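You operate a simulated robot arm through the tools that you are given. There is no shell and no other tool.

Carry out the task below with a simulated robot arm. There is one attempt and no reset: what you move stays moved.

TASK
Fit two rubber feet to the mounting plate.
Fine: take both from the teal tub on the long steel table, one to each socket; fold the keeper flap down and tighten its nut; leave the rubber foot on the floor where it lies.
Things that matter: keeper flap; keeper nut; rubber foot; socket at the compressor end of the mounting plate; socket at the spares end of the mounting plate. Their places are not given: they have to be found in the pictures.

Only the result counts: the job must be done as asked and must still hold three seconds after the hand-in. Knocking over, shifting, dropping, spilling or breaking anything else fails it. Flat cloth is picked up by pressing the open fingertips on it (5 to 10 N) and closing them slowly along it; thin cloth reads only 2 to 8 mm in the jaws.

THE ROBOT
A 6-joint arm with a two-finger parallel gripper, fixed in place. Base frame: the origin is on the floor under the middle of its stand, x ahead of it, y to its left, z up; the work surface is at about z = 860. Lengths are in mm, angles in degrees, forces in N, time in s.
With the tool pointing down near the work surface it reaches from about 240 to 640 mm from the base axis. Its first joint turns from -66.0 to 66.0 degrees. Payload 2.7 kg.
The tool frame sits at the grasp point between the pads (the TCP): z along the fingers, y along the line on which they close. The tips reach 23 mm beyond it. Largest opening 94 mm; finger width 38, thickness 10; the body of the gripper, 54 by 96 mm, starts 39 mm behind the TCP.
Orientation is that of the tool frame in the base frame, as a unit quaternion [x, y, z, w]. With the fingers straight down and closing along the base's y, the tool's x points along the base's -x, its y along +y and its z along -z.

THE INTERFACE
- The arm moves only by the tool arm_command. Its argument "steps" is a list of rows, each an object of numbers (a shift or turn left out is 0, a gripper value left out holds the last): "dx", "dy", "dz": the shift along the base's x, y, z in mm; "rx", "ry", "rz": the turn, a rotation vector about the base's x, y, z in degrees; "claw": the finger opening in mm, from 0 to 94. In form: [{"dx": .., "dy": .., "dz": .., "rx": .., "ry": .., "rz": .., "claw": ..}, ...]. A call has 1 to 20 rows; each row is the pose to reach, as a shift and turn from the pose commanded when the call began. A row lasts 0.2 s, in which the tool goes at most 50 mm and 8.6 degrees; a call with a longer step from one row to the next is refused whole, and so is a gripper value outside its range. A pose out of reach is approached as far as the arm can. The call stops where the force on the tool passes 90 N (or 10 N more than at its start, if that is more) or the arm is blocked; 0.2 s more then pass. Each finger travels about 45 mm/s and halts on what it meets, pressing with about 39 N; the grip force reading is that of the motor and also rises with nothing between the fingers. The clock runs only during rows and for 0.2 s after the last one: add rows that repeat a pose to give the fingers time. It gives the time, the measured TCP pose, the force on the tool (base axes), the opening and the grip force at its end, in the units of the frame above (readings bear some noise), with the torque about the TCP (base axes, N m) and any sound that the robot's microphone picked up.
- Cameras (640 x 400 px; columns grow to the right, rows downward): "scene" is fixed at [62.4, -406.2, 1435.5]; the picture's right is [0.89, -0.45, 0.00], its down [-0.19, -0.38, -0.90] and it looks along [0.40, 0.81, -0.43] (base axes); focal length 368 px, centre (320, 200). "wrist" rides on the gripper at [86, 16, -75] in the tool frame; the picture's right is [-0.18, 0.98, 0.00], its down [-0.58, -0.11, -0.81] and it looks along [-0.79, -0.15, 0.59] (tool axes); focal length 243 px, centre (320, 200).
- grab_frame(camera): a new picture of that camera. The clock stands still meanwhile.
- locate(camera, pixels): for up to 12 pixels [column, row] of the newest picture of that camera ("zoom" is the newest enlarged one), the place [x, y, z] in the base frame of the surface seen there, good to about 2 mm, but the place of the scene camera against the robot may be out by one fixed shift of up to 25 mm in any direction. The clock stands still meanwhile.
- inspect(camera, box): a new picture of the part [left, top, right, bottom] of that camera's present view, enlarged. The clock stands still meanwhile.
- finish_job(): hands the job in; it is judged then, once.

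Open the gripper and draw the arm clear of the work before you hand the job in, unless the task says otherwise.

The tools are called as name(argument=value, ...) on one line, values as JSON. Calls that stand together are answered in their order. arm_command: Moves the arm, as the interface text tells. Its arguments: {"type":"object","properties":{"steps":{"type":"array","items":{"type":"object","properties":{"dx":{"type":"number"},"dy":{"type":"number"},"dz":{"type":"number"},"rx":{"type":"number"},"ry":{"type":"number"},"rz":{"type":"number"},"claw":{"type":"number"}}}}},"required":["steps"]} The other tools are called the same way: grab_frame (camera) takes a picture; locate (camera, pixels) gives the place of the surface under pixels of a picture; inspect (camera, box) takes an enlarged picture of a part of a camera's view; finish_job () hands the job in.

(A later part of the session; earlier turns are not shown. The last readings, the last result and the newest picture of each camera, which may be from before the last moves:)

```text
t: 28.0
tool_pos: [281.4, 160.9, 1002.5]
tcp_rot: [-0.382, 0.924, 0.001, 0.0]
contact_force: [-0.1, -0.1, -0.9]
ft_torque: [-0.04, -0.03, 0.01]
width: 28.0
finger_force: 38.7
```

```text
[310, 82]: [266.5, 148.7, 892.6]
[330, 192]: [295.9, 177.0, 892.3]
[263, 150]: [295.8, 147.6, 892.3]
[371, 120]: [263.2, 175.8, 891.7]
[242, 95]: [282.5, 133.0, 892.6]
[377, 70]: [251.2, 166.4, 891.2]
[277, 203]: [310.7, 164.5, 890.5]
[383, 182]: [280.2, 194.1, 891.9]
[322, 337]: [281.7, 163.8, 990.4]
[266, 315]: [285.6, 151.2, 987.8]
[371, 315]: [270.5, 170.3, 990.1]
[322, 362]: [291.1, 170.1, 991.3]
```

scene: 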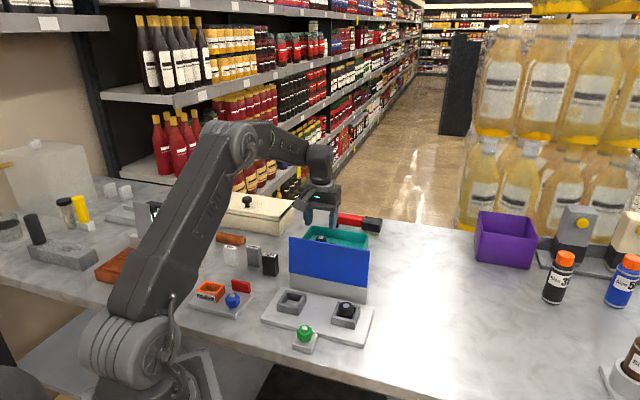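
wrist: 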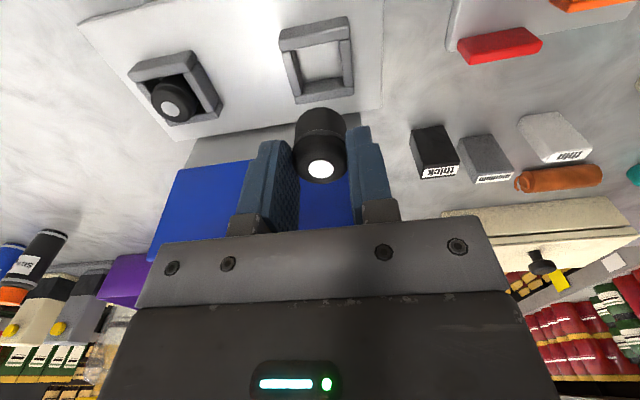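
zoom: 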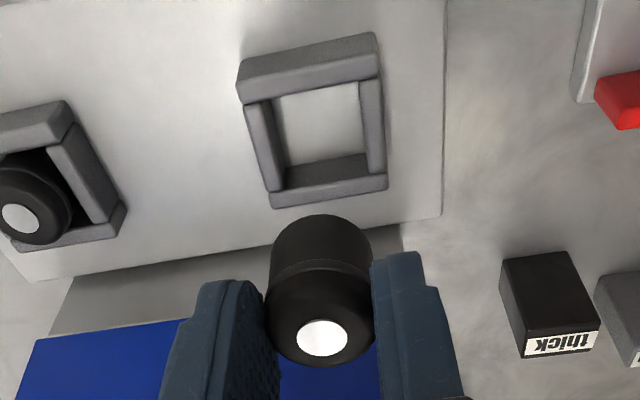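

The held foot's centre (≈281,162.8) matches socket B's centre (≈280.8,163). I'll lower to about 6 mm above the plate.

arm_command(steps=[{"dz": -25}, {"dz": -45}, {"dz": -58}, {"dz": -66}, {"dz": -72}, {"dz": -77}, {"dz": -77}])

inspect(camera="wrist", box=[240, 60, 400, 200])

inspect(camera="scene", box=[240, 200, 400, 350])

```text
t: 29.6
tool_pos: [281.7, 163.3, 926.0]
tcp_rot: [-0.382, 0.924, 0.001, 0.0]
contact_force: [0.6, 0.0, -0.3]
ft_torque: [0.02, -0.01, -0.01]
width: 28.1
finger_force: 38.9
```

```text
2.86 times, centred on (320, 130) of wrist
```

zoom: 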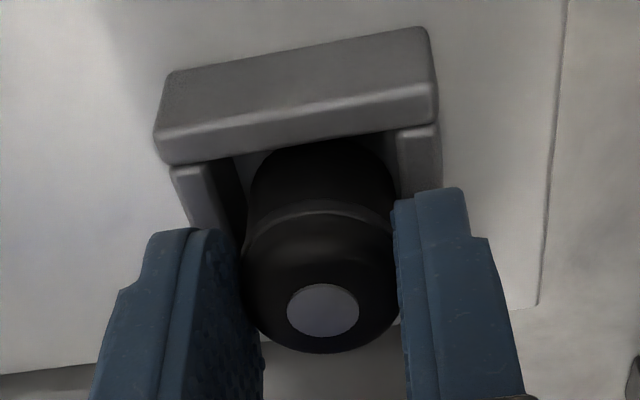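

```text
2.67 times, centred on (320, 275) of scene
```

zoom: 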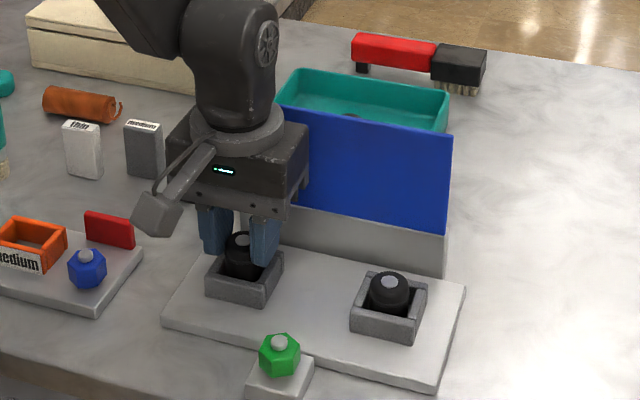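

The foot is inside socket B with no force at z=926. I'll lower in small steps to contact.

arm_command(steps=[{"dz": -2.5}, {"dz": -5}, {"dz": -6.5}, {"dz": -7.2}, {"dz": -7.2}])

```text
t: 30.8
tool_pos: [281.1, 162.9, 916.6]
tcp_rot: [-0.382, 0.924, 0.001, 0.0]
contact_force: [-1.7, 0.1, 0.7]
ft_torque: [0.05, 0.06, 0.01]
width: 27.9
finger_force: 39.2
```

Force is about 0.7 N, so near contact. One more small step down.

arm_command(steps=[{"dz": -0.6}, {"dz": -1.2}, {"dz": -1.2}])

```text
t: 31.6
tool_pos: [281.3, 162.7, 918.3]
tcp_rot: [-0.383, 0.924, 0.001, 0.001]
contact_force: [-3.9, -3.2, 29.0]
ft_torque: [-0.18, 0.16, 0.01]
width: 28.5
finger_force: 38.9
```

A 29 N push shows it is seated on the plate. I'll relieve the press and open gently.

arm_command(steps=[{"dz": 0.8}, {"dz": 1.2}, {"dz": 1.2, "claw": 30}, {"dz": 1.2, "claw": 34}, {"dz": 1.5, "claw": 44}, {"dz": 1.5, "claw": 44}, {"dz": 1.5, "claw": 44}])

inspect(camera="wrist", box=[240, 60, 400, 200])

```text
t: 33.2
tool_pos: [281.1, 161.9, 919.0]
tcp_rot: [-0.383, 0.924, 0.001, 0.0]
contact_force: [-0.6, -0.5, 0.0]
ft_torque: [-0.01, 0.04, 0.02]
width: 44.0
finger_force: 0.1
```

```text
2.86 times, centred on (320, 130) of wrist
```

zoom: 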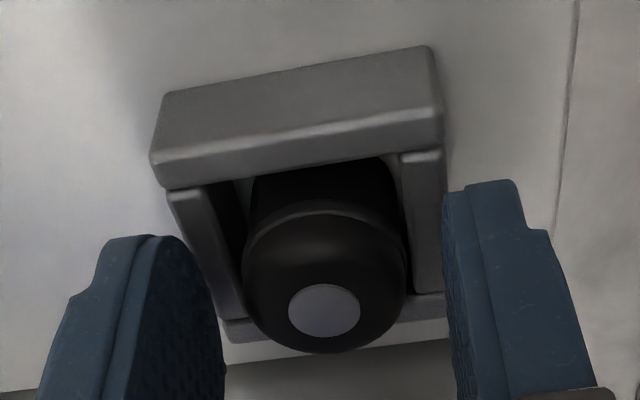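

Foot 2 stands released in socket B. I'll rise clear and back off to see the flap, its hinge and knob, for the folding.

arm_command(steps=[{"dz": 15}, {"dz": 50}, {"dz": 95}, {"dz": 140}, {"dz": 180}, {"dx": 15, "dy": -15, "dz": 195}, {"dx": 28, "dy": -28, "dz": 200}, {"dx": 40, "dy": -40, "dz": 200}, {"dx": 40, "dy": -40, "dz": 200}])

grab_frame(camera="wrist")

inspect(camera="scene", box=[240, 200, 400, 350])

```text
t: 35.2
tool_pos: [322.4, 121.3, 1118.0]
tcp_rot: [-0.382, 0.924, 0.001, 0.0]
contact_force: [0.3, 0.3, 0.6]
ft_torque: [-0.02, 0.0, 0.01]
width: 44.3
finger_force: 0.1
```

```text
taken
```

wrist: 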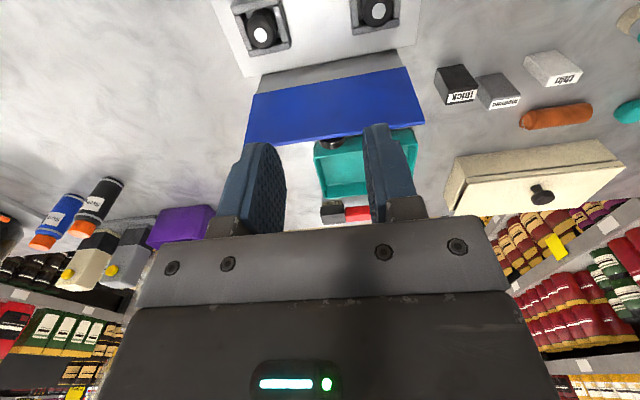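

```text
2.67 times, centred on (320, 275) of scene
```

zoom: 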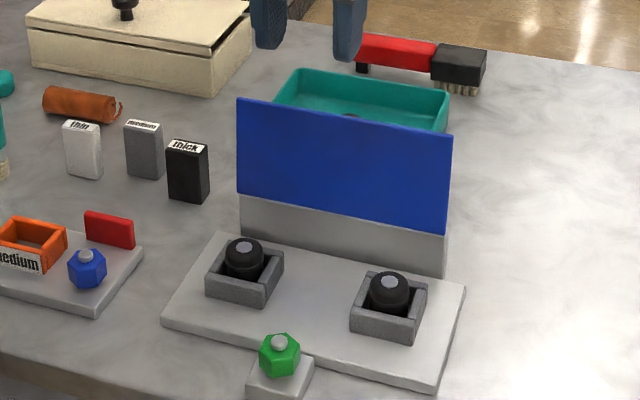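

Both feet are upright in their sockets. I'll zoom on the flap in the wrist view and locate its edges, seam and knob.

inspect(camera="wrist", box=[230, 40, 440, 160])

locate(camera="zoom", pixels=[[100, 170], [320, 135], [540, 95], [310, 170], [310, 230], [310, 285], [560, 235], [70, 310], [350, 315], [330, 320], [95, 115], [525, 40]])

```text
3.05 times, centred on (335, 100) of wrist
```

zoom: 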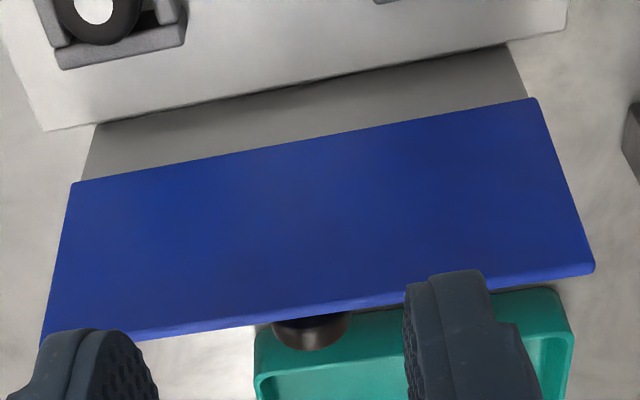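

```text
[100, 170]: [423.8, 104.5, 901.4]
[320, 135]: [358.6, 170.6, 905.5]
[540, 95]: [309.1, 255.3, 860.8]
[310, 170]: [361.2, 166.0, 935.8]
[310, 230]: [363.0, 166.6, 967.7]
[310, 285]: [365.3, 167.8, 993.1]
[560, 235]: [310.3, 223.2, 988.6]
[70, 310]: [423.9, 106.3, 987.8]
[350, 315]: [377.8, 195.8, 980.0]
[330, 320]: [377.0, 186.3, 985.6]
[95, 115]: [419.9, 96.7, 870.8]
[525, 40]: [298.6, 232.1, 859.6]
```

The flap leans back about 4°, with its seam at z≈910, n=(x+y)/√2≈372, its top at z≈1002, and its knob near the middle of the far face. I'll open to 94 mm so the fingers straddle the knob, cross over, and lower behind the flap with the tips at z≈983.

arm_command(steps=[{"dx": 14, "dy": 15, "claw": 94}, {"dx": 35, "dy": 38}, {"dx": 58, "dy": 62}, {"dx": 71, "dy": 77}, {"dx": 71, "dy": 77}, {"dx": 71, "dy": 77, "dz": -20}, {"dx": 71, "dy": 77, "dz": -50}, {"dx": 71, "dy": 77, "dz": -80}, {"dx": 71, "dy": 77, "dz": -102}, {"dx": 71, "dy": 77, "dz": -112}, {"dx": 71, "dy": 77, "dz": -112}])

grab_frame(camera="wrist")

inspect(camera="scene", box=[240, 180, 400, 330])

```text
t: 37.6
tool_pos: [392.1, 198.9, 1006.5]
tcp_rot: [-0.383, 0.924, 0.001, 0.0]
contact_force: [0.1, 0.6, -0.2]
ft_torque: [0.01, 0.01, -0.02]
width: 93.7
finger_force: 0.2
```

```text
taken
```

wrist: 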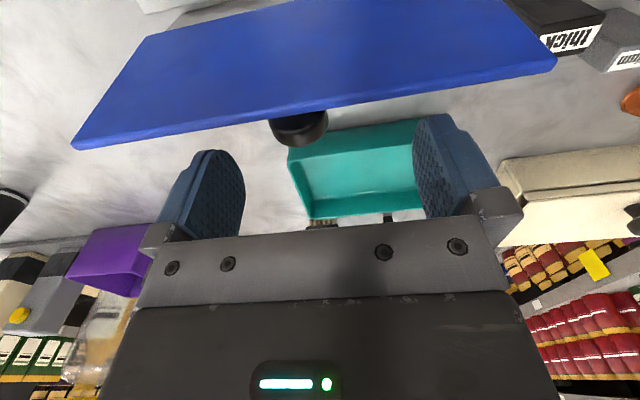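

```text
2.67 times, centred on (320, 255) of scene
```

zoom: 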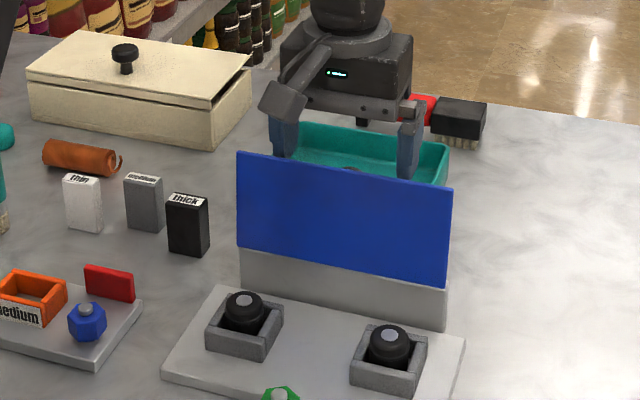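

The fingers are behind the flap with the knob at (298,128) between them. I'll locate the knob and flap top edge to fix the contact distance.

locate(camera="wrist", pixels=[[298, 133], [275, 125], [326, 118], [298, 143], [150, 142], [450, 90], [300, 116], [320, 60], [200, 90]])

```text
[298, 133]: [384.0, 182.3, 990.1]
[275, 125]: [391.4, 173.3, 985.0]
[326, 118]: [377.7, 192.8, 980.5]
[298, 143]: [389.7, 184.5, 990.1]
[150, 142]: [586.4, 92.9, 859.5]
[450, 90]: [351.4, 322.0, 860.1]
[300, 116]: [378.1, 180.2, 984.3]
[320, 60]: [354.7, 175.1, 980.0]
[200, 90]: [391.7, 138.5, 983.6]
```

Contact should come after about 15 mm of travel toward the plate. I'll push slowly along -n by 24 mm (dx=dy=-17) and read the force.

arm_command(steps=[{"dx": -4, "dy": -4}, {"dx": -8, "dy": -8}, {"dx": -11, "dy": -11}, {"dx": -14, "dy": -14}, {"dx": -17, "dy": -17}])

inspect(camera="scene", box=[240, 180, 400, 330])

```text
t: 38.8
tool_pos: [375.0, 182.5, 1007.1]
tcp_rot: [-0.383, 0.924, 0.001, 0.0]
contact_force: [-1.1, 0.6, -0.1]
ft_torque: [-0.05, 0.03, 0.05]
width: 94.2
finger_force: 0.0
```

```text
2.67 times, centred on (320, 255) of scene
```

zoom: 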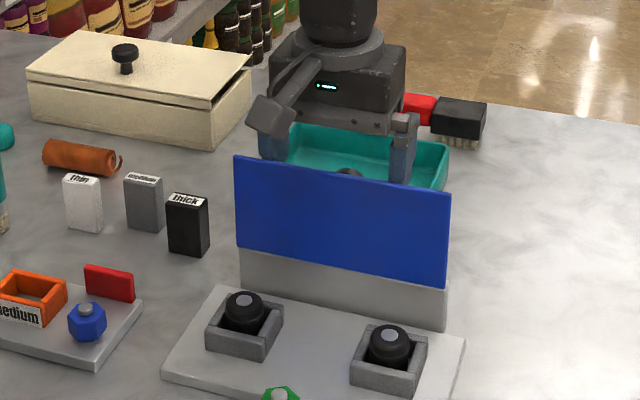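

The flap is moving forward with almost no force. I'll continue along the arc to about 40° of lean in small steps.

arm_command(steps=[{"dx": -3.2, "dy": -3.2, "dz": -0.5}, {"dx": -6.4, "dy": -6.4, "dz": -1.5}, {"dx": -10.7, "dy": -10.7, "dz": -2.5}, {"dx": -15.1, "dy": -15.1, "dz": -4}, {"dx": -19.3, "dy": -19.3, "dz": -6.5}, {"dx": -23.5, "dy": -23.5, "dz": -9}, {"dx": -27.3, "dy": -27.3, "dz": -12}, {"dx": -31.1, "dy": -31.1, "dz": -15.5}])

inspect(camera="scene", box=[240, 180, 400, 330])

grab_frame(camera="wrist")

```text
t: 40.6
tool_pos: [344.8, 151.8, 990.9]
tcp_rot: [-0.382, 0.924, 0.001, -0.001]
contact_force: [-0.6, 0.7, 0.9]
ft_torque: [0.02, 0.01, -0.03]
width: 94.2
finger_force: 0.2
```

```text
2.67 times, centred on (320, 255) of scene
```

zoom: 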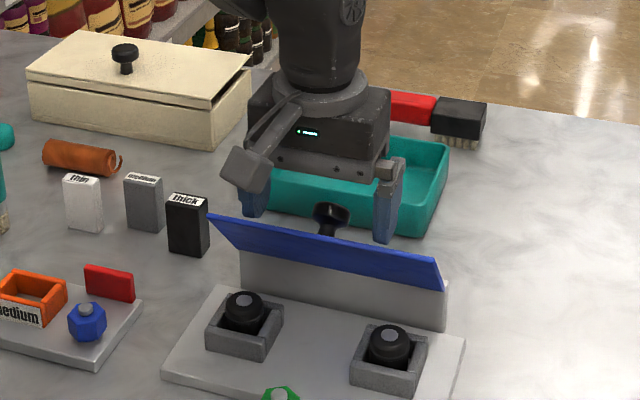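

```text
taken
```

wrist: 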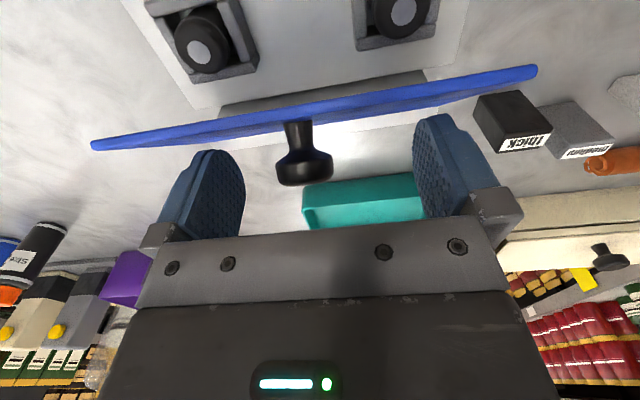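

The flap follows the fingers and holds where it is put, so its hinge has friction. I'll continue along the arc to about 80°.

arm_command(steps=[{"dx": -3.4, "dy": -3.4, "dz": -4}, {"dx": -6.7, "dy": -6.7, "dz": -8.5}, {"dx": -9.6, "dy": -9.6, "dz": -13.5}, {"dx": -12.3, "dy": -12.3, "dz": -18.5}, {"dx": -14.5, "dy": -14.5, "dz": -24}, {"dx": -16.5, "dy": -16.5, "dz": -29.5}, {"dx": -18, "dy": -18, "dz": -35.5}, {"dx": -19.4, "dy": -19.4, "dz": -42}])

inspect(camera="scene", box=[240, 200, 400, 350])

grab_frame(camera="wrist")

```text
t: 42.4
tool_pos: [326.0, 131.2, 949.4]
tcp_rot: [-0.383, 0.924, 0.001, -0.001]
contact_force: [-0.1, 1.0, -0.3]
ft_torque: [0.0, -0.03, 0.02]
width: 93.8
finger_force: 0.1
```

```text
2.67 times, centred on (320, 275) of scene
```

zoom: 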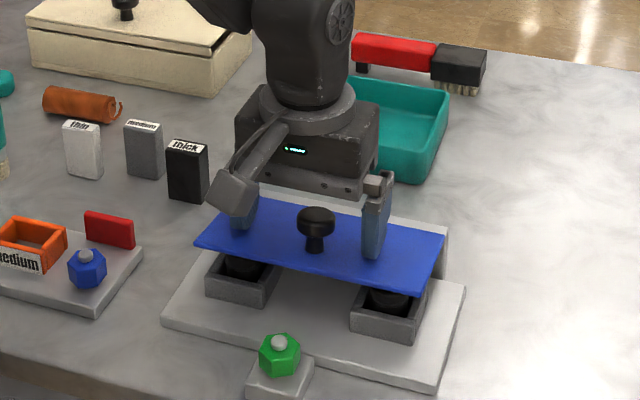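

```text
taken
```

wrist: 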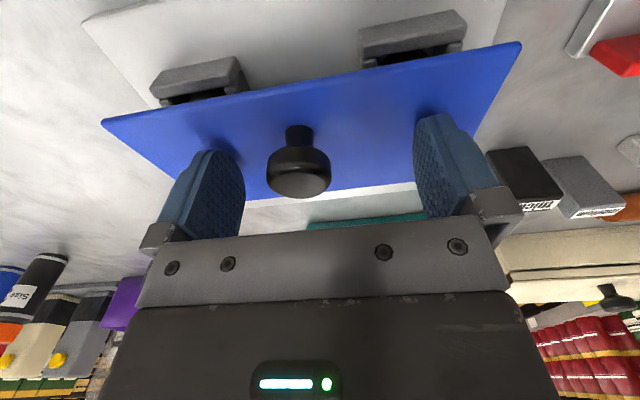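

The flap is nearly horizontal over both feet, with the knob on top. I'll press straight down in small steps while watching the force.

arm_command(steps=[{"dx": -0.5, "dy": -0.5, "dz": -3}, {"dx": -1, "dy": -1, "dz": -6}, {"dx": -1, "dy": -1, "dz": -8}, {"dx": -1, "dy": -1, "dz": -8}])

locate(camera="wrist", pixels=[[180, 130], [370, 90], [280, 115], [450, 75], [350, 165], [250, 185]])

```text
t: 43.4
tool_pos: [322.9, 131.5, 940.5]
tcp_rot: [-0.383, 0.924, 0.0, 0.0]
contact_force: [0.2, 0.4, 0.5]
ft_torque: [0.0, 0.01, -0.03]
width: 94.3
finger_force: 0.0
```

```text
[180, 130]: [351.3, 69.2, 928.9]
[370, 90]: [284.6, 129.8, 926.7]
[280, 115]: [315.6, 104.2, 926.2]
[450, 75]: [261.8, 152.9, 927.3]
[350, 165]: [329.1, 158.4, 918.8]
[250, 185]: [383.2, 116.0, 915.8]
```

Before the last press the free end was ~10 mm higher than the hinge side. I'll take a new picture to check the tilt now.

grab_frame(camera="wrist")

locate(camera="wrist", pixels=[[180, 130], [370, 90], [280, 115], [450, 75], [350, 165], [250, 185]])

arm_command(steps=[{"dz": -1.5}, {"dz": -3}, {"dz": -3}])

```text
taken
```

wrist: 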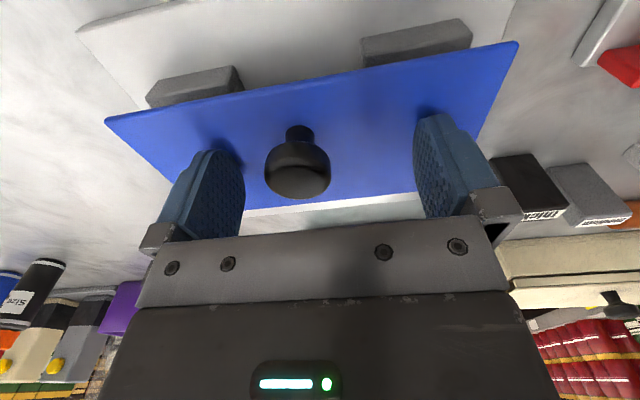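

```text
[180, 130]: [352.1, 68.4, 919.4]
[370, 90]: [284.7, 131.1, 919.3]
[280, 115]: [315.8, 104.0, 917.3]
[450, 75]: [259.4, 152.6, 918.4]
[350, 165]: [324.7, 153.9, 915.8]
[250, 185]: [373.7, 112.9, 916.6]
```

```text
t: 44.2
tool_pos: [324.1, 130.8, 937.7]
tcp_rot: [-0.383, 0.924, 0.0, -0.001]
contact_force: [-1.0, -0.1, -0.2]
ft_torque: [0.01, -0.01, -0.03]
width: 93.8
finger_force: 0.1
```

The flap is almost flat (free end 919, hinge side 916), with no resistance yet. I'll keep pressing down 3 mm more.

arm_command(steps=[{"dz": -1}, {"dz": -2}, {"dz": -3}, {"dz": -3}])

grab_frame(camera="wrist")

locate(camera="wrist", pixels=[[180, 130], [370, 90], [280, 115], [450, 75], [350, 165], [250, 185]])

```text
t: 45.2
tool_pos: [324.1, 130.4, 936.5]
tcp_rot: [-0.383, 0.924, 0.001, 0.001]
contact_force: [-11.6, -9.6, 39.4]
ft_torque: [0.26, -0.28, -0.04]
width: 93.5
finger_force: 0.1
```

```text
taken
```

wrist: 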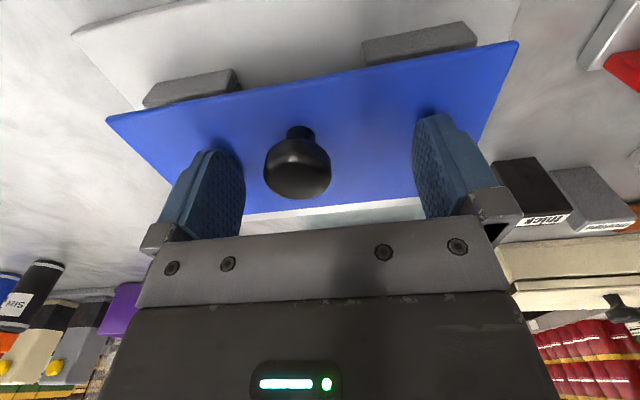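

```text
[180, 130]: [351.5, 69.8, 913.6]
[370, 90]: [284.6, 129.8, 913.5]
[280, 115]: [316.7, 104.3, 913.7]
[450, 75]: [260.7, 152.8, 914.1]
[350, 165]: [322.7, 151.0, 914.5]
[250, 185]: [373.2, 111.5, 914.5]
```

The flap is flat at z≈914 all over and meets a 39 N stop. I'll rise away and check that it stays down.

arm_command(steps=[{"dz": 2}, {"dz": 8}, {"dz": 25}, {"dz": 60}, {"dz": 100}, {"dz": 140}, {"dz": 165}, {"dz": 165}])

grab_frame(camera="wrist")

inspect(camera="scene", box=[240, 220, 400, 370])

```text
t: 47.0
tool_pos: [324.7, 130.7, 1100.9]
tcp_rot: [-0.382, 0.924, 0.0, -0.001]
contact_force: [0.0, 0.6, 0.1]
ft_torque: [0.02, 0.0, 0.0]
width: 93.9
finger_force: 0.0
```

```text
taken
```

wrist: 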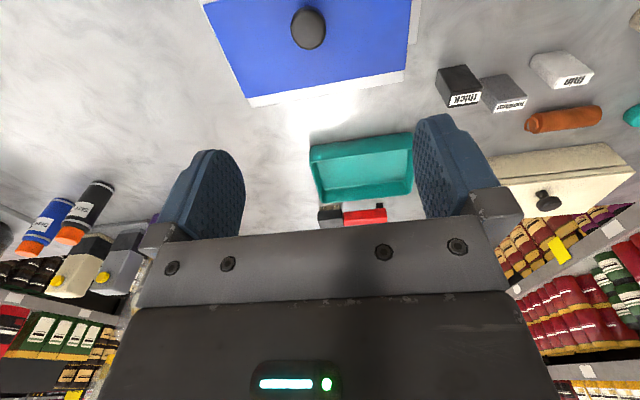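

```text
2.67 times, centred on (320, 295) of scene
```

zoom: 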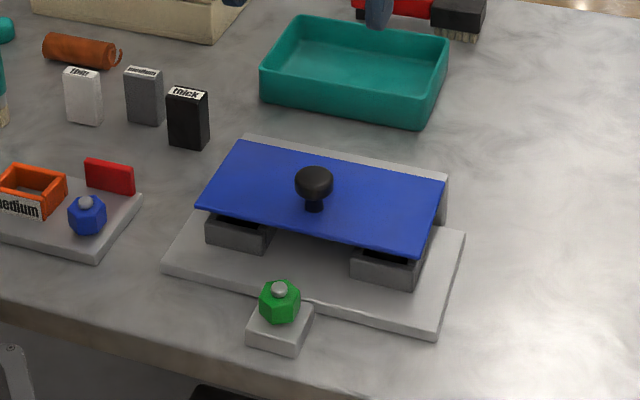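

The flap stays down over both feet. I'll go above the green nut at about (264,69), stopping at z≈1010 to look at its hexagon and block.

arm_command(steps=[{"dx": -15, "dy": -15, "dz": -10, "claw": 60}, {"dx": -35, "dy": -36, "dz": -25}, {"dx": -53, "dy": -54, "dz": -45}, {"dx": -60.7, "dy": -61.7, "dz": -65}, {"dx": -60.7, "dy": -61.7, "dz": -85}, {"dx": -60.7, "dy": -61.7, "dz": -91}, {"dx": -60.7, "dy": -61.7, "dz": -91}])

grab_frame(camera="wrist")

grab_frame(camera="scene")

```text
t: 48.6
tool_pos: [263.6, 69.4, 1007.6]
tcp_rot: [-0.383, 0.924, 0.0, -0.001]
contact_force: [1.1, 0.4, 0.7]
ft_torque: [0.01, 0.01, -0.03]
width: 60.0
finger_force: 0.0
```

```text
taken
```

wrist: 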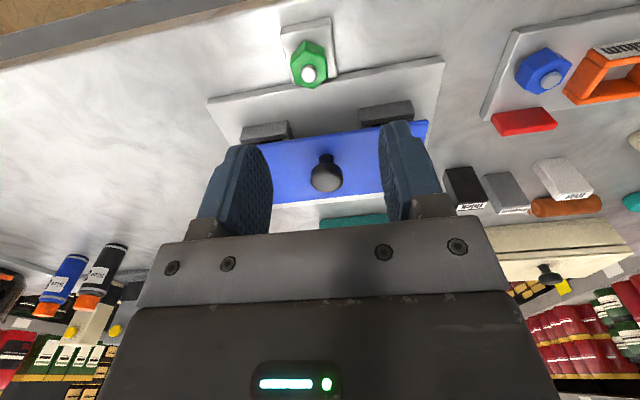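

```text
taken
```

scene: 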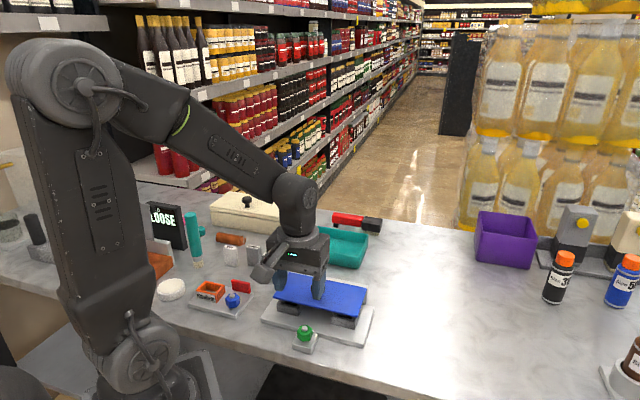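

The nut shows at (308,64) on its light block. I'll zoom in to measure its hexagon, stud and block.

inspect(camera="wrist", box=[270, 20, 350, 110])

locate(camera="zoom", pixels=[[320, 150], [320, 240], [250, 200], [390, 180], [250, 110], [380, 110], [200, 150], [420, 150], [325, 265], [320, 290], [270, 150], [370, 240]])

```text
4.44 times, centred on (310, 65) of wrist
```

zoom: 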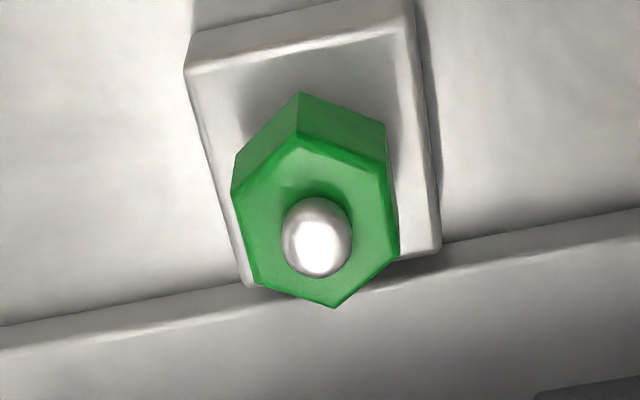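

```text
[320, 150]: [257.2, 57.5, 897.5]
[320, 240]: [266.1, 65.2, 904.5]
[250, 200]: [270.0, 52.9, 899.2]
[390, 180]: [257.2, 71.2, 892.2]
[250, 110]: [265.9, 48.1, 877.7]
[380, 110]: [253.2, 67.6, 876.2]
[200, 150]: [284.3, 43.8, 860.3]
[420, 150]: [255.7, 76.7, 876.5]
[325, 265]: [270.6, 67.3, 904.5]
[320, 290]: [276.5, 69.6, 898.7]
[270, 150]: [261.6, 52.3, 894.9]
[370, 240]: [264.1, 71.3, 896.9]
```

Nut top is at z≈898, the stud top at 904.5 and the block top at 876.5. I'll locate the hexagon's six corners for its centre and orientation.

locate(camera="zoom", pixels=[[298, 145], [383, 180], [393, 255], [332, 299], [260, 276], [239, 195], [317, 222], [317, 275], [200, 60], [405, 20], [250, 280], [430, 250]])

```text
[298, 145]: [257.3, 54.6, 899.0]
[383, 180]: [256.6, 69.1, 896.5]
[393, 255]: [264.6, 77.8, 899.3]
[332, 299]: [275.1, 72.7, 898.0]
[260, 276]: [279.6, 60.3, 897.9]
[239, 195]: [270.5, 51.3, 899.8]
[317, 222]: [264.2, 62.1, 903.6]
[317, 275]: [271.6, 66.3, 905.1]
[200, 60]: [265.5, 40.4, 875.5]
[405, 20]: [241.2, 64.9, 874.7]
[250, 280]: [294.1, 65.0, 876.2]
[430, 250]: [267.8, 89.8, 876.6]
```

The nut's centre is ≈ (267.3,64.8) and its flats nearly line up with the present closing direction. Before choosing a grip height I'll measure the knob's top, since the gripper body must swing past it.

inspect(camera="wrist", box=[280, 100, 380, 200])

locate(camera="wrist", pixels=[[327, 180], [327, 170], [315, 175], [340, 175], [327, 188], [326, 160], [300, 142], [390, 125], [250, 133], [389, 108]])

inspect(camera="scene", box=[280, 300, 340, 360])

```text
4.00 times, centred on (330, 150) of wrist
```

zoom: 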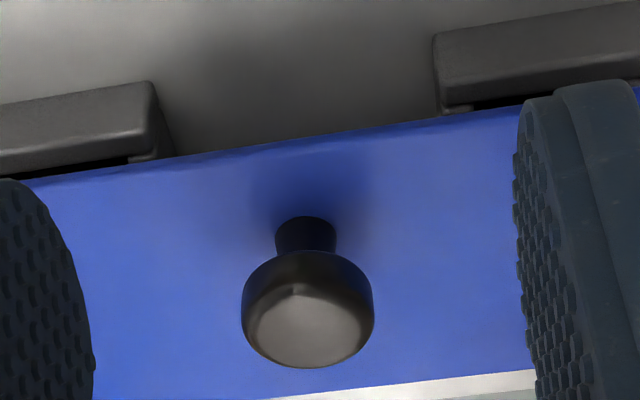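

```text
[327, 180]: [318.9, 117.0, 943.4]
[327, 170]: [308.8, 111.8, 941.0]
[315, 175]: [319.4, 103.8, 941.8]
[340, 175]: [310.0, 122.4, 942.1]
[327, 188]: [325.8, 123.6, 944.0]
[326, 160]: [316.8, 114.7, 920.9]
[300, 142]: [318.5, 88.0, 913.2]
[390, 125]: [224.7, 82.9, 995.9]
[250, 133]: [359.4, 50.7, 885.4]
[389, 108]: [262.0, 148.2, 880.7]
```

```text
6.67 times, centred on (310, 330) of scene
```

zoom: 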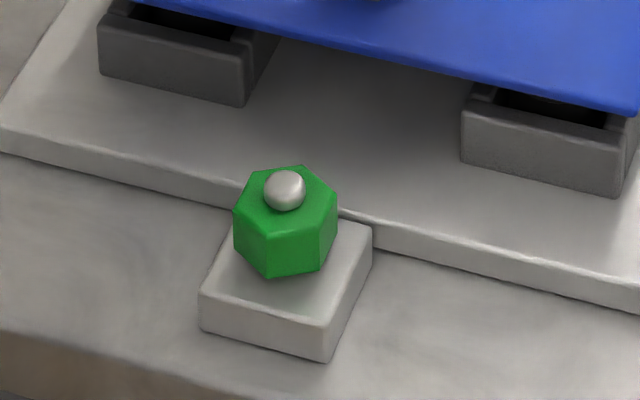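

The knob's top is z≈943, 70 mm from the nut axis, so the gripper body (±55 mm corner) clears it. I'll lower to z≈935 above the nut with 44 mm opening and check centring.

arm_command(steps=[{"dx": 1, "dy": -1, "dz": -15, "claw": 44}, {"dx": 2, "dy": -3, "dz": -35}, {"dx": 3.7, "dy": -4.6, "dz": -55}, {"dx": 3.7, "dy": -4.6, "dz": -68}, {"dx": 3.7, "dy": -4.6, "dz": -73}, {"dx": 3.7, "dy": -4.6, "dz": -73}])

grab_frame(camera="wrist")

inspect(camera="wrist", box=[240, 60, 400, 180])

inspect(camera="scene", box=[240, 220, 400, 370])

```text
t: 50.0
tool_pos: [268.1, 63.1, 935.6]
tcp_rot: [-0.383, 0.924, 0.002, 0.0]
contact_force: [-0.1, -0.2, 0.6]
ft_torque: [0.02, 0.0, 0.0]
width: 44.1
finger_force: 0.2
```

```text
taken
```

wrist: 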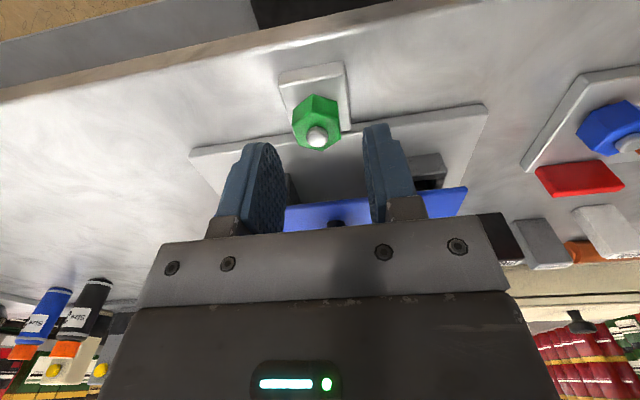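

```text
3.33 times, centred on (320, 120) of wrist
```

zoom: 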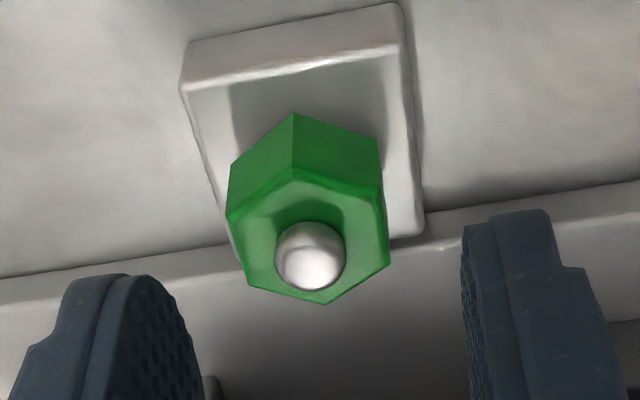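

```text
2.67 times, centred on (320, 295) of scene
```

zoom: 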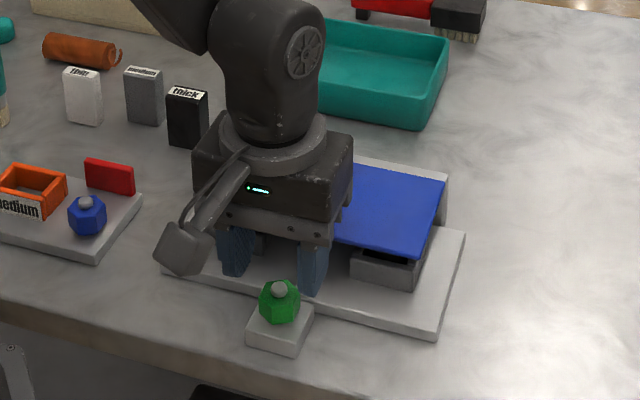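

The nut lies between the fingers in the wrist view at (316,122). I'll locate its corners again from here to refine centre and angle.

locate(camera="zoom", pixels=[[293, 178], [372, 195], [384, 262], [325, 298], [252, 282], [232, 215], [310, 255], [310, 245], [340, 210], [200, 75], [395, 45], [225, 225]])

```text
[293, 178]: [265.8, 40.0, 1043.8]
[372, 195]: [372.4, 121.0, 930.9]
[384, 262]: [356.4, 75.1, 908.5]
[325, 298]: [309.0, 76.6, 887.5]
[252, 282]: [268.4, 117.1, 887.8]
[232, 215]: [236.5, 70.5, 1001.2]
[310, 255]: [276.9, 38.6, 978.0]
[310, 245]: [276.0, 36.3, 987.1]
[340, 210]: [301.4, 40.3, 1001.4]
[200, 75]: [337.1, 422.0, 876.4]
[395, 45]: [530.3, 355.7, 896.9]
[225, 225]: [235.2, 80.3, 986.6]
```

That read the scene zoom instead, so I'll use the wrist frame's own pixels for the same corners.

locate(camera="wrist", pixels=[[311.9, 114], [334.6, 119], [338.2, 138], [321.3, 148.5], [300.2, 144], [294.5, 125], [317, 136.5], [317, 128], [317, 146], [290, 81], [343, 69], [345, 127]])

```text
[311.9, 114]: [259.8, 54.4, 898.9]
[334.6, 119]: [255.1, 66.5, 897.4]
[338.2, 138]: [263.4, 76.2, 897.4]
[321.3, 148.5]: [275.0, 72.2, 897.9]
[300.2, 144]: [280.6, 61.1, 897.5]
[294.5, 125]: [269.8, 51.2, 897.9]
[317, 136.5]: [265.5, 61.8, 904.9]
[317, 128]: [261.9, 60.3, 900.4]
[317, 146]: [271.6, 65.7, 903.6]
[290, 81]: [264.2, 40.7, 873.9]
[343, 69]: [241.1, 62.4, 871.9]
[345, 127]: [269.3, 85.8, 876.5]
```

The centre again is ≈ (267.3,64) with flats at about 135°, matching the closing line. I'll descend to z≈905 and close on the nut.

arm_command(steps=[{"dz": -10}, {"dz": -20}, {"dz": -27}, {"dz": -30}, {"dz": -30}, {"dz": -30, "claw": 32}, {"dz": -30, "claw": 15}, {"dz": -30, "claw": 15}, {"dz": -30, "claw": 15}, {"dz": -30, "claw": 15}])

grab_frame(camera="wrist")

inspect(camera="scene", box=[240, 240, 380, 370])

```text
t: 52.2
tool_pos: [267.7, 63.8, 906.7]
tcp_rot: [-0.383, 0.924, 0.001, 0.001]
contact_force: [27.1, -39.5, -15.9]
ft_torque: [-0.76, -0.98, -0.14]
width: 27.6
finger_force: 45.4
```

```text
taken
```

wrist: 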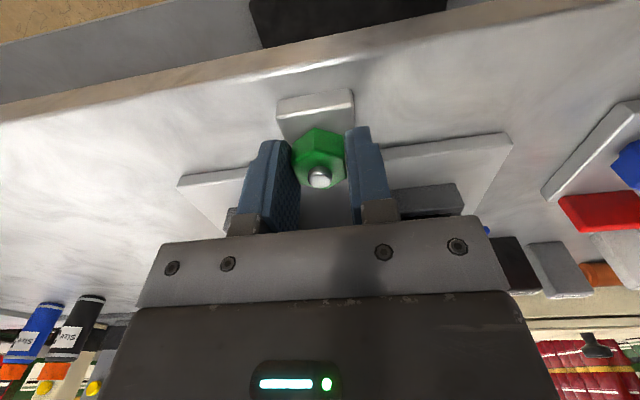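

```text
3.08 times, centred on (310, 305) of scene
```

zoom: 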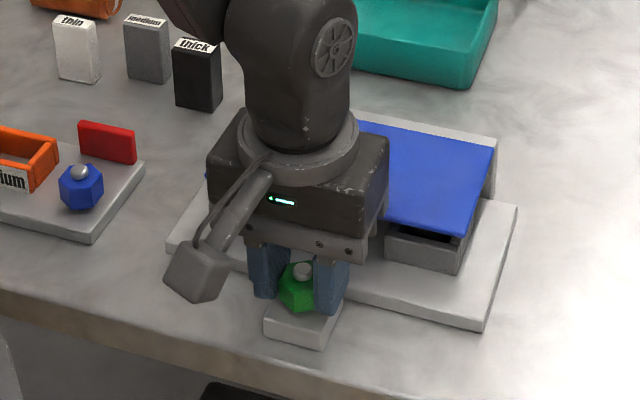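

The nut is gripped at 27.6 mm, but there is a ~48 N side load along (+x,-y), so the tool sits slightly off-centre. I'll shift about 1 mm that way to relieve it.

arm_command(steps=[{"dx": 0.5, "dy": -0.5}, {"dx": 0.8, "dy": -0.8}, {"dx": 0.8, "dy": -0.8}])

```text
t: 53.0
tool_pos: [267.3, 62.4, 906.3]
tcp_rot: [-0.383, 0.924, 0.0, 0.0]
contact_force: [16.2, -24.0, -12.1]
ft_torque: [-0.3, -1.04, -0.01]
width: 27.5
finger_force: 45.0
```

The side load fell to 29 N. I'll shift about 1.6 mm more the same way and 0.5 mm down.

arm_command(steps=[{"dx": 0.6, "dy": -0.7, "dz": -0.3}, {"dx": 1.0, "dy": -1.3, "dz": -0.5}, {"dx": 1.0, "dy": -1.3, "dz": -0.5}])

```text
t: 53.8
tool_pos: [267.2, 62.4, 905.6]
tcp_rot: [-0.383, 0.924, 0.001, 0.0]
contact_force: [-7.2, 6.4, 23.0]
ft_torque: [-0.32, 0.37, 0.0]
width: 27.5
finger_force: 45.1
```

The load is now nearly balanced (−7, 6), with +23 N vertical, which I'll relieve by 0.3 mm. Then I'll turn clockwise (seen from above) 16° as a trial and read the torque.

arm_command(steps=[{"dz": 0.3, "rz": 0}, {"dz": 0.3, "rz": -4}, {"dz": 0.3, "rz": -8}, {"dz": 0.3, "rz": -12}, {"dz": 0.3, "rz": -16}, {"dz": 0.3, "rz": -16}])

grab_frame(camera="wrist")

```text
t: 55.2
tool_pos: [268.7, 63.1, 906.0]
tcp_rot: [-0.25, 0.968, 0.0, 0.0]
contact_force: [-26.3, 27.8, 35.7]
ft_torque: [0.49, 0.2, 0.01]
width: 27.7
finger_force: 45.3
```

```text
taken
```

wrist: 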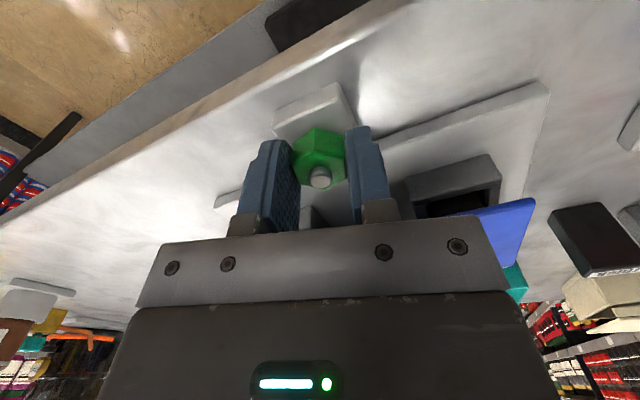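

The nut turned with the fingers at no torque, but side load is now (−26,28) and +36 N vertical. I'll re-centre by about 1.5 mm along that direction and 0.5 mm up.

arm_command(steps=[{"dx": -0.4, "dy": 0.6, "dz": 0.3}, {"dx": -0.8, "dy": 1.2, "dz": 0.5}, {"dx": -0.8, "dy": 1.2, "dz": 0.5}])

```text
t: 56.0
tool_pos: [268.1, 61.9, 906.2]
tcp_rot: [-0.25, 0.968, 0.0, 0.0]
contact_force: [-7.9, 8.9, 3.1]
ft_torque: [-0.16, -0.37, 0.01]
width: 27.5
finger_force: 45.0
```

Loads are back near zero. I'll turn another 20° clockwise and read the loads again.

arm_command(steps=[{"rz": -5}, {"rz": -10}, {"rz": -15}, {"rz": -20}, {"rz": -20}])

```text
t: 57.2
tool_pos: [266.9, 64.5, 905.5]
tcp_rot: [-0.077, 0.997, 0.0, -0.001]
contact_force: [-2.7, 4.3, -24.3]
ft_torque: [-0.2, -0.84, -0.03]
width: 27.6
finger_force: 45.1
```

Side load is small and the nut now pulls down 24 N, consistent with it being screwed down. I'll follow it down 0.4 mm and turn 20° more.

arm_command(steps=[{"dz": -0.3, "rz": -5}, {"dz": -0.4, "rz": -10}, {"dz": -0.4, "rz": -15}, {"dz": -0.4, "rz": -20}, {"dz": -0.4, "rz": -20}])

grab_frame(camera="wrist")

inspect(camera="scene", box=[240, 240, 380, 370])

```text
t: 58.4
tool_pos: [268.5, 64.7, 906.0]
tcp_rot: [0.097, 0.995, 0.001, 0.0]
contact_force: [-2.0, 12.3, -17.9]
ft_torque: [-0.1, 0.8, 0.03]
width: 27.6
finger_force: 44.9
```

```text
taken
```

wrist: 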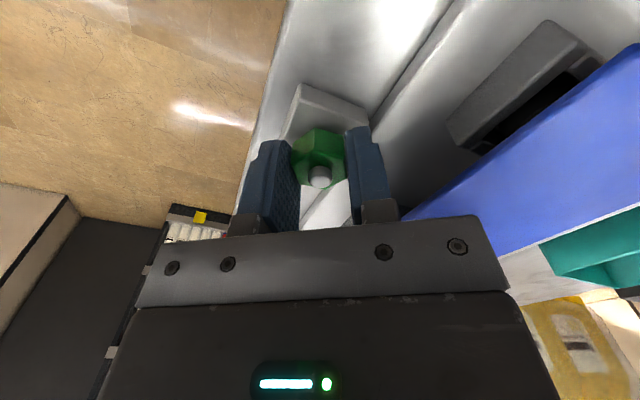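

```text
3.08 times, centred on (310, 305) of scene
```

zoom: 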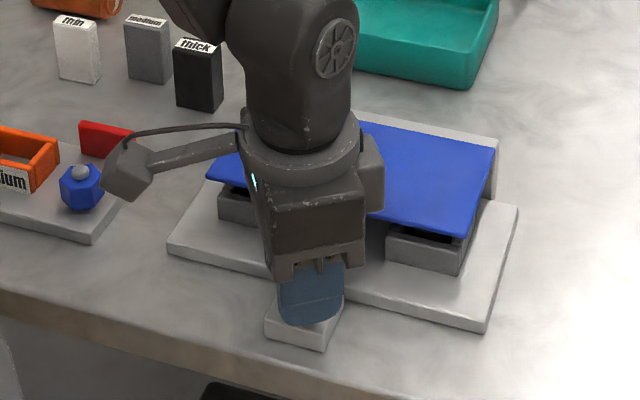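

Turned 56° so far, with torque near zero and moderate loads; body and camera arm clear everything in the scene view. I'll continue 24° more, following down slightly.

arm_command(steps=[{"dz": -0.3, "dy": 0.4, "rz": -6}, {"dz": -0.4, "dy": 0.5, "rz": -12}, {"dz": -0.4, "dy": 0.5, "rz": -18}, {"dz": -0.4, "dy": 0.5, "rz": -24}, {"dz": -0.4, "dy": 0.5, "rz": -24}])

```text
t: 59.6
tool_pos: [267.7, 64.7, 905.7]
tcp_rot: [0.302, 0.953, 0.0, 0.0]
contact_force: [-2.4, 2.1, -1.3]
ft_torque: [-0.08, 0.7, 0.02]
width: 28.0
finger_force: 45.4
```

Loads are near zero at 80° turned. I'll continue 24° more.

arm_command(steps=[{"dz": -0.1, "rz": -6}, {"dz": -0.2, "rz": -12}, {"dz": -0.2, "rz": -18}, {"dz": -0.2, "rz": -24}, {"dz": -0.2, "rz": -24}])

inspect(camera="scene", box=[200, 220, 380, 370])

```text
t: 60.8
tool_pos: [267.9, 64.5, 905.3]
tcp_rot: [0.494, 0.869, 0.001, 0.002]
contact_force: [-9.8, 4.6, 36.8]
ft_torque: [-0.25, 0.54, -0.01]
width: 27.8
finger_force: 44.7
```

```text
2.67 times, centred on (290, 295) of scene
```

zoom: 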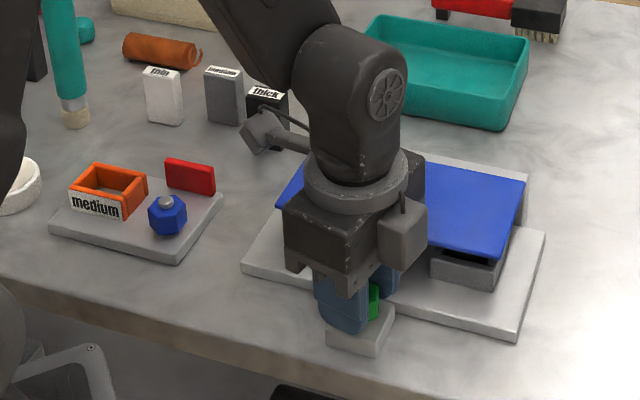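

Turned 104° in total with no torque yet; the vertical load is +37 N. I'll open the fingers to 42 mm and look at the nut to see if it has moved down.

arm_command(steps=[{"dz": 0.3}, {"dz": 0.3, "claw": 34}, {"dz": 0.3, "claw": 42}, {"dz": 0.3, "claw": 42}])

grab_frame(camera="wrist")

inspect(camera="wrist", box=[270, 80, 380, 210])

```text
t: 61.8
tool_pos: [268.5, 63.8, 905.1]
tcp_rot: [0.493, 0.87, 0.001, 0.001]
contact_force: [-0.2, 0.0, 0.7]
ft_torque: [0.02, 0.02, -0.01]
width: 41.8
finger_force: 0.2
```

```text
taken
```

wrist: 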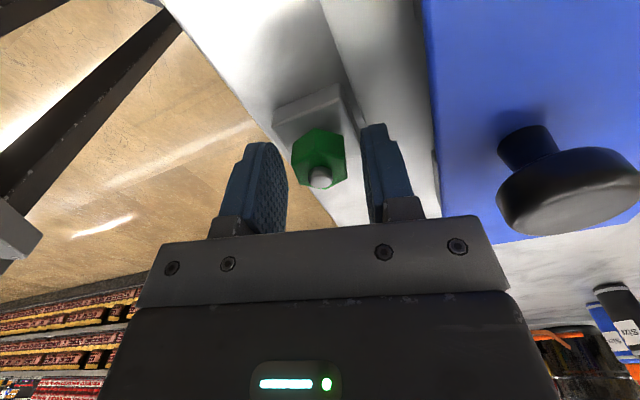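

```text
3.08 times, centred on (325, 145) of wrist
```

zoom: 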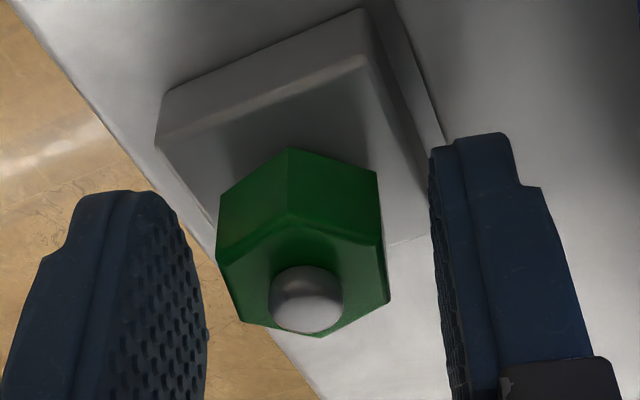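

The nut turned with the fingers. I'll measure its top face and stud height to compare with 898 and 904.5 before.

locate(camera="zoom", pixels=[[295, 240], [370, 260], [240, 275], [250, 310], [370, 295], [305, 285], [305, 300], [290, 155], [250, 190], [340, 190], [300, 120], [330, 100]])

```text
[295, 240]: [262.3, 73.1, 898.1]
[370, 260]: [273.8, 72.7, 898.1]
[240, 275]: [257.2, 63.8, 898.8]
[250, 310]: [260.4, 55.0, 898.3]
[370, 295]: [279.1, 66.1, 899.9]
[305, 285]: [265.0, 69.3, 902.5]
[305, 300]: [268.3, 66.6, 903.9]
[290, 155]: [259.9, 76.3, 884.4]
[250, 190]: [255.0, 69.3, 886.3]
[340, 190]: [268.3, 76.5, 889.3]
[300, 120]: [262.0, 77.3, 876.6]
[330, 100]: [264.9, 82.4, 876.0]
```

The nut's top is still about 898, so it moves little per turn. With the fingers open at 42 mm I'll rotate back 120° in place and regrip.

arm_command(steps=[{"rz": 8}, {"rz": 16}, {"rz": 24}, {"rz": 32}, {"rz": 40}, {"rz": 48}, {"rz": 56}, {"rz": 64}, {"rz": 72}, {"rz": 80}, {"rz": 88}, {"rz": 96}, {"rz": 104}, {"rz": 112}, {"rz": 120}, {"rz": 120}, {"rz": 120}])

grab_frame(camera="wrist")

inspect(camera="scene", box=[200, 220, 380, 370])

```text
t: 65.4
tool_pos: [267.9, 64.2, 906.1]
tcp_rot: [-0.507, 0.862, 0.0, -0.001]
contact_force: [0.9, -0.3, -0.3]
ft_torque: [0.01, -0.01, -0.01]
width: 42.1
finger_force: 0.0
```

```text
taken
```

wrist: 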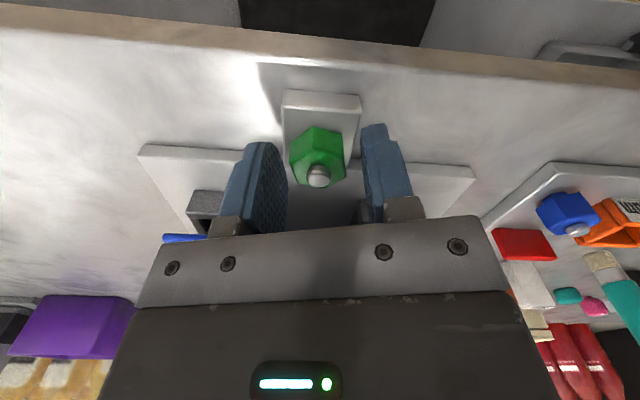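

```text
2.67 times, centred on (290, 295) of scene
```

zoom: 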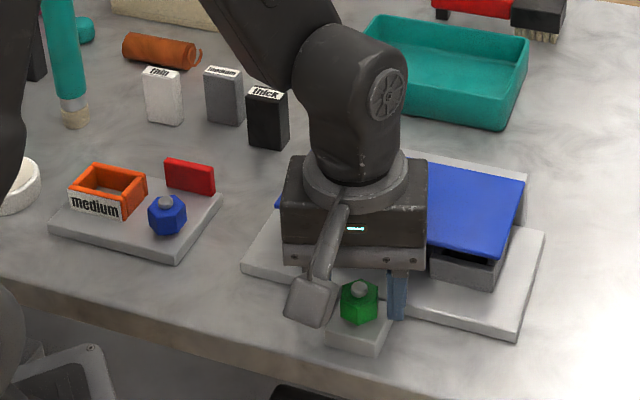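

The nut stayed put and its flats line up with the fingers again. I'll close on it and read the loads.

arm_command(steps=[{"claw": 34}, {"claw": 15}, {"claw": 15}, {"claw": 15}, {"claw": 15}])

```text
t: 66.6
tool_pos: [268.8, 62.7, 905.2]
tcp_rot: [-0.507, 0.862, 0.001, 0.001]
contact_force: [7.6, -9.7, -3.4]
ft_torque: [-0.34, -0.55, -0.01]
width: 27.7
finger_force: 45.2
```

Gripped at 27.7 mm with low loads. I'll turn 48° clockwise.

arm_command(steps=[{"rz": -6}, {"rz": -12}, {"rz": -18}, {"rz": -24}, {"rz": -30}, {"rz": -36}, {"rz": -42}, {"rz": -48}, {"rz": -48}])

```text
t: 68.6
tool_pos: [267.2, 63.9, 904.4]
tcp_rot: [-0.112, 0.994, 0.001, -0.001]
contact_force: [10.0, -16.0, 11.8]
ft_torque: [-0.44, 0.0, 0.39]
width: 27.8
finger_force: 45.0
```

Torque about z has risen to 0.39 N·m after about 152° in total, so the nut is starting to bite. I'll continue 18° more while watching the torque.

arm_command(steps=[{"rz": -4.5}, {"rz": -9}, {"rz": -13.5}, {"rz": -18}, {"rz": -18}])

```text
t: 69.8
tool_pos: [266.5, 63.5, 905.3]
tcp_rot: [0.045, 0.999, 0.0, -0.002]
contact_force: [0.2, -1.1, -10.5]
ft_torque: [-0.01, 0.03, 0.85]
width: 27.3
finger_force: 44.8
```

Torque is now 0.85 N·m and rising while the wrist still follows. I'll turn another 10° in small steps.

arm_command(steps=[{"rz": -3}, {"rz": -6}, {"rz": -9}, {"rz": -12}, {"rz": -12}])

grab_frame(camera="wrist")

inspect(camera="wrist", box=[270, 80, 380, 210])

```text
t: 71.0
tool_pos: [268.8, 63.9, 905.7]
tcp_rot: [0.149, 0.989, 0.0, 0.0]
contact_force: [0.7, -5.0, -5.8]
ft_torque: [-0.47, 0.18, 0.43]
width: 27.4
finger_force: 45.7
```

```text
taken
```

wrist: 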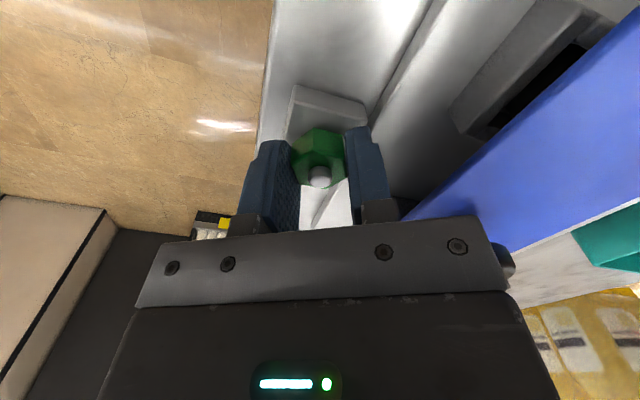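

```text
3.08 times, centred on (325, 145) of wrist
```

zoom: 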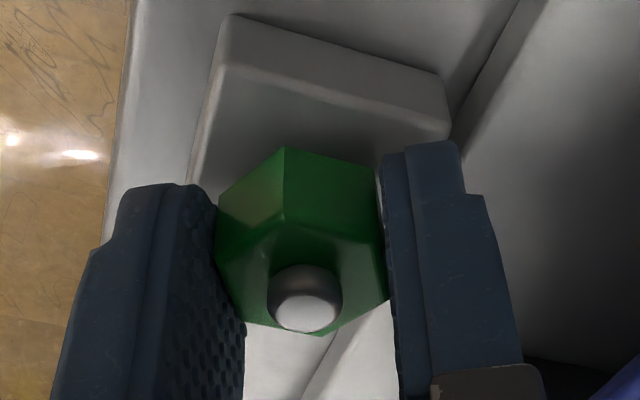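

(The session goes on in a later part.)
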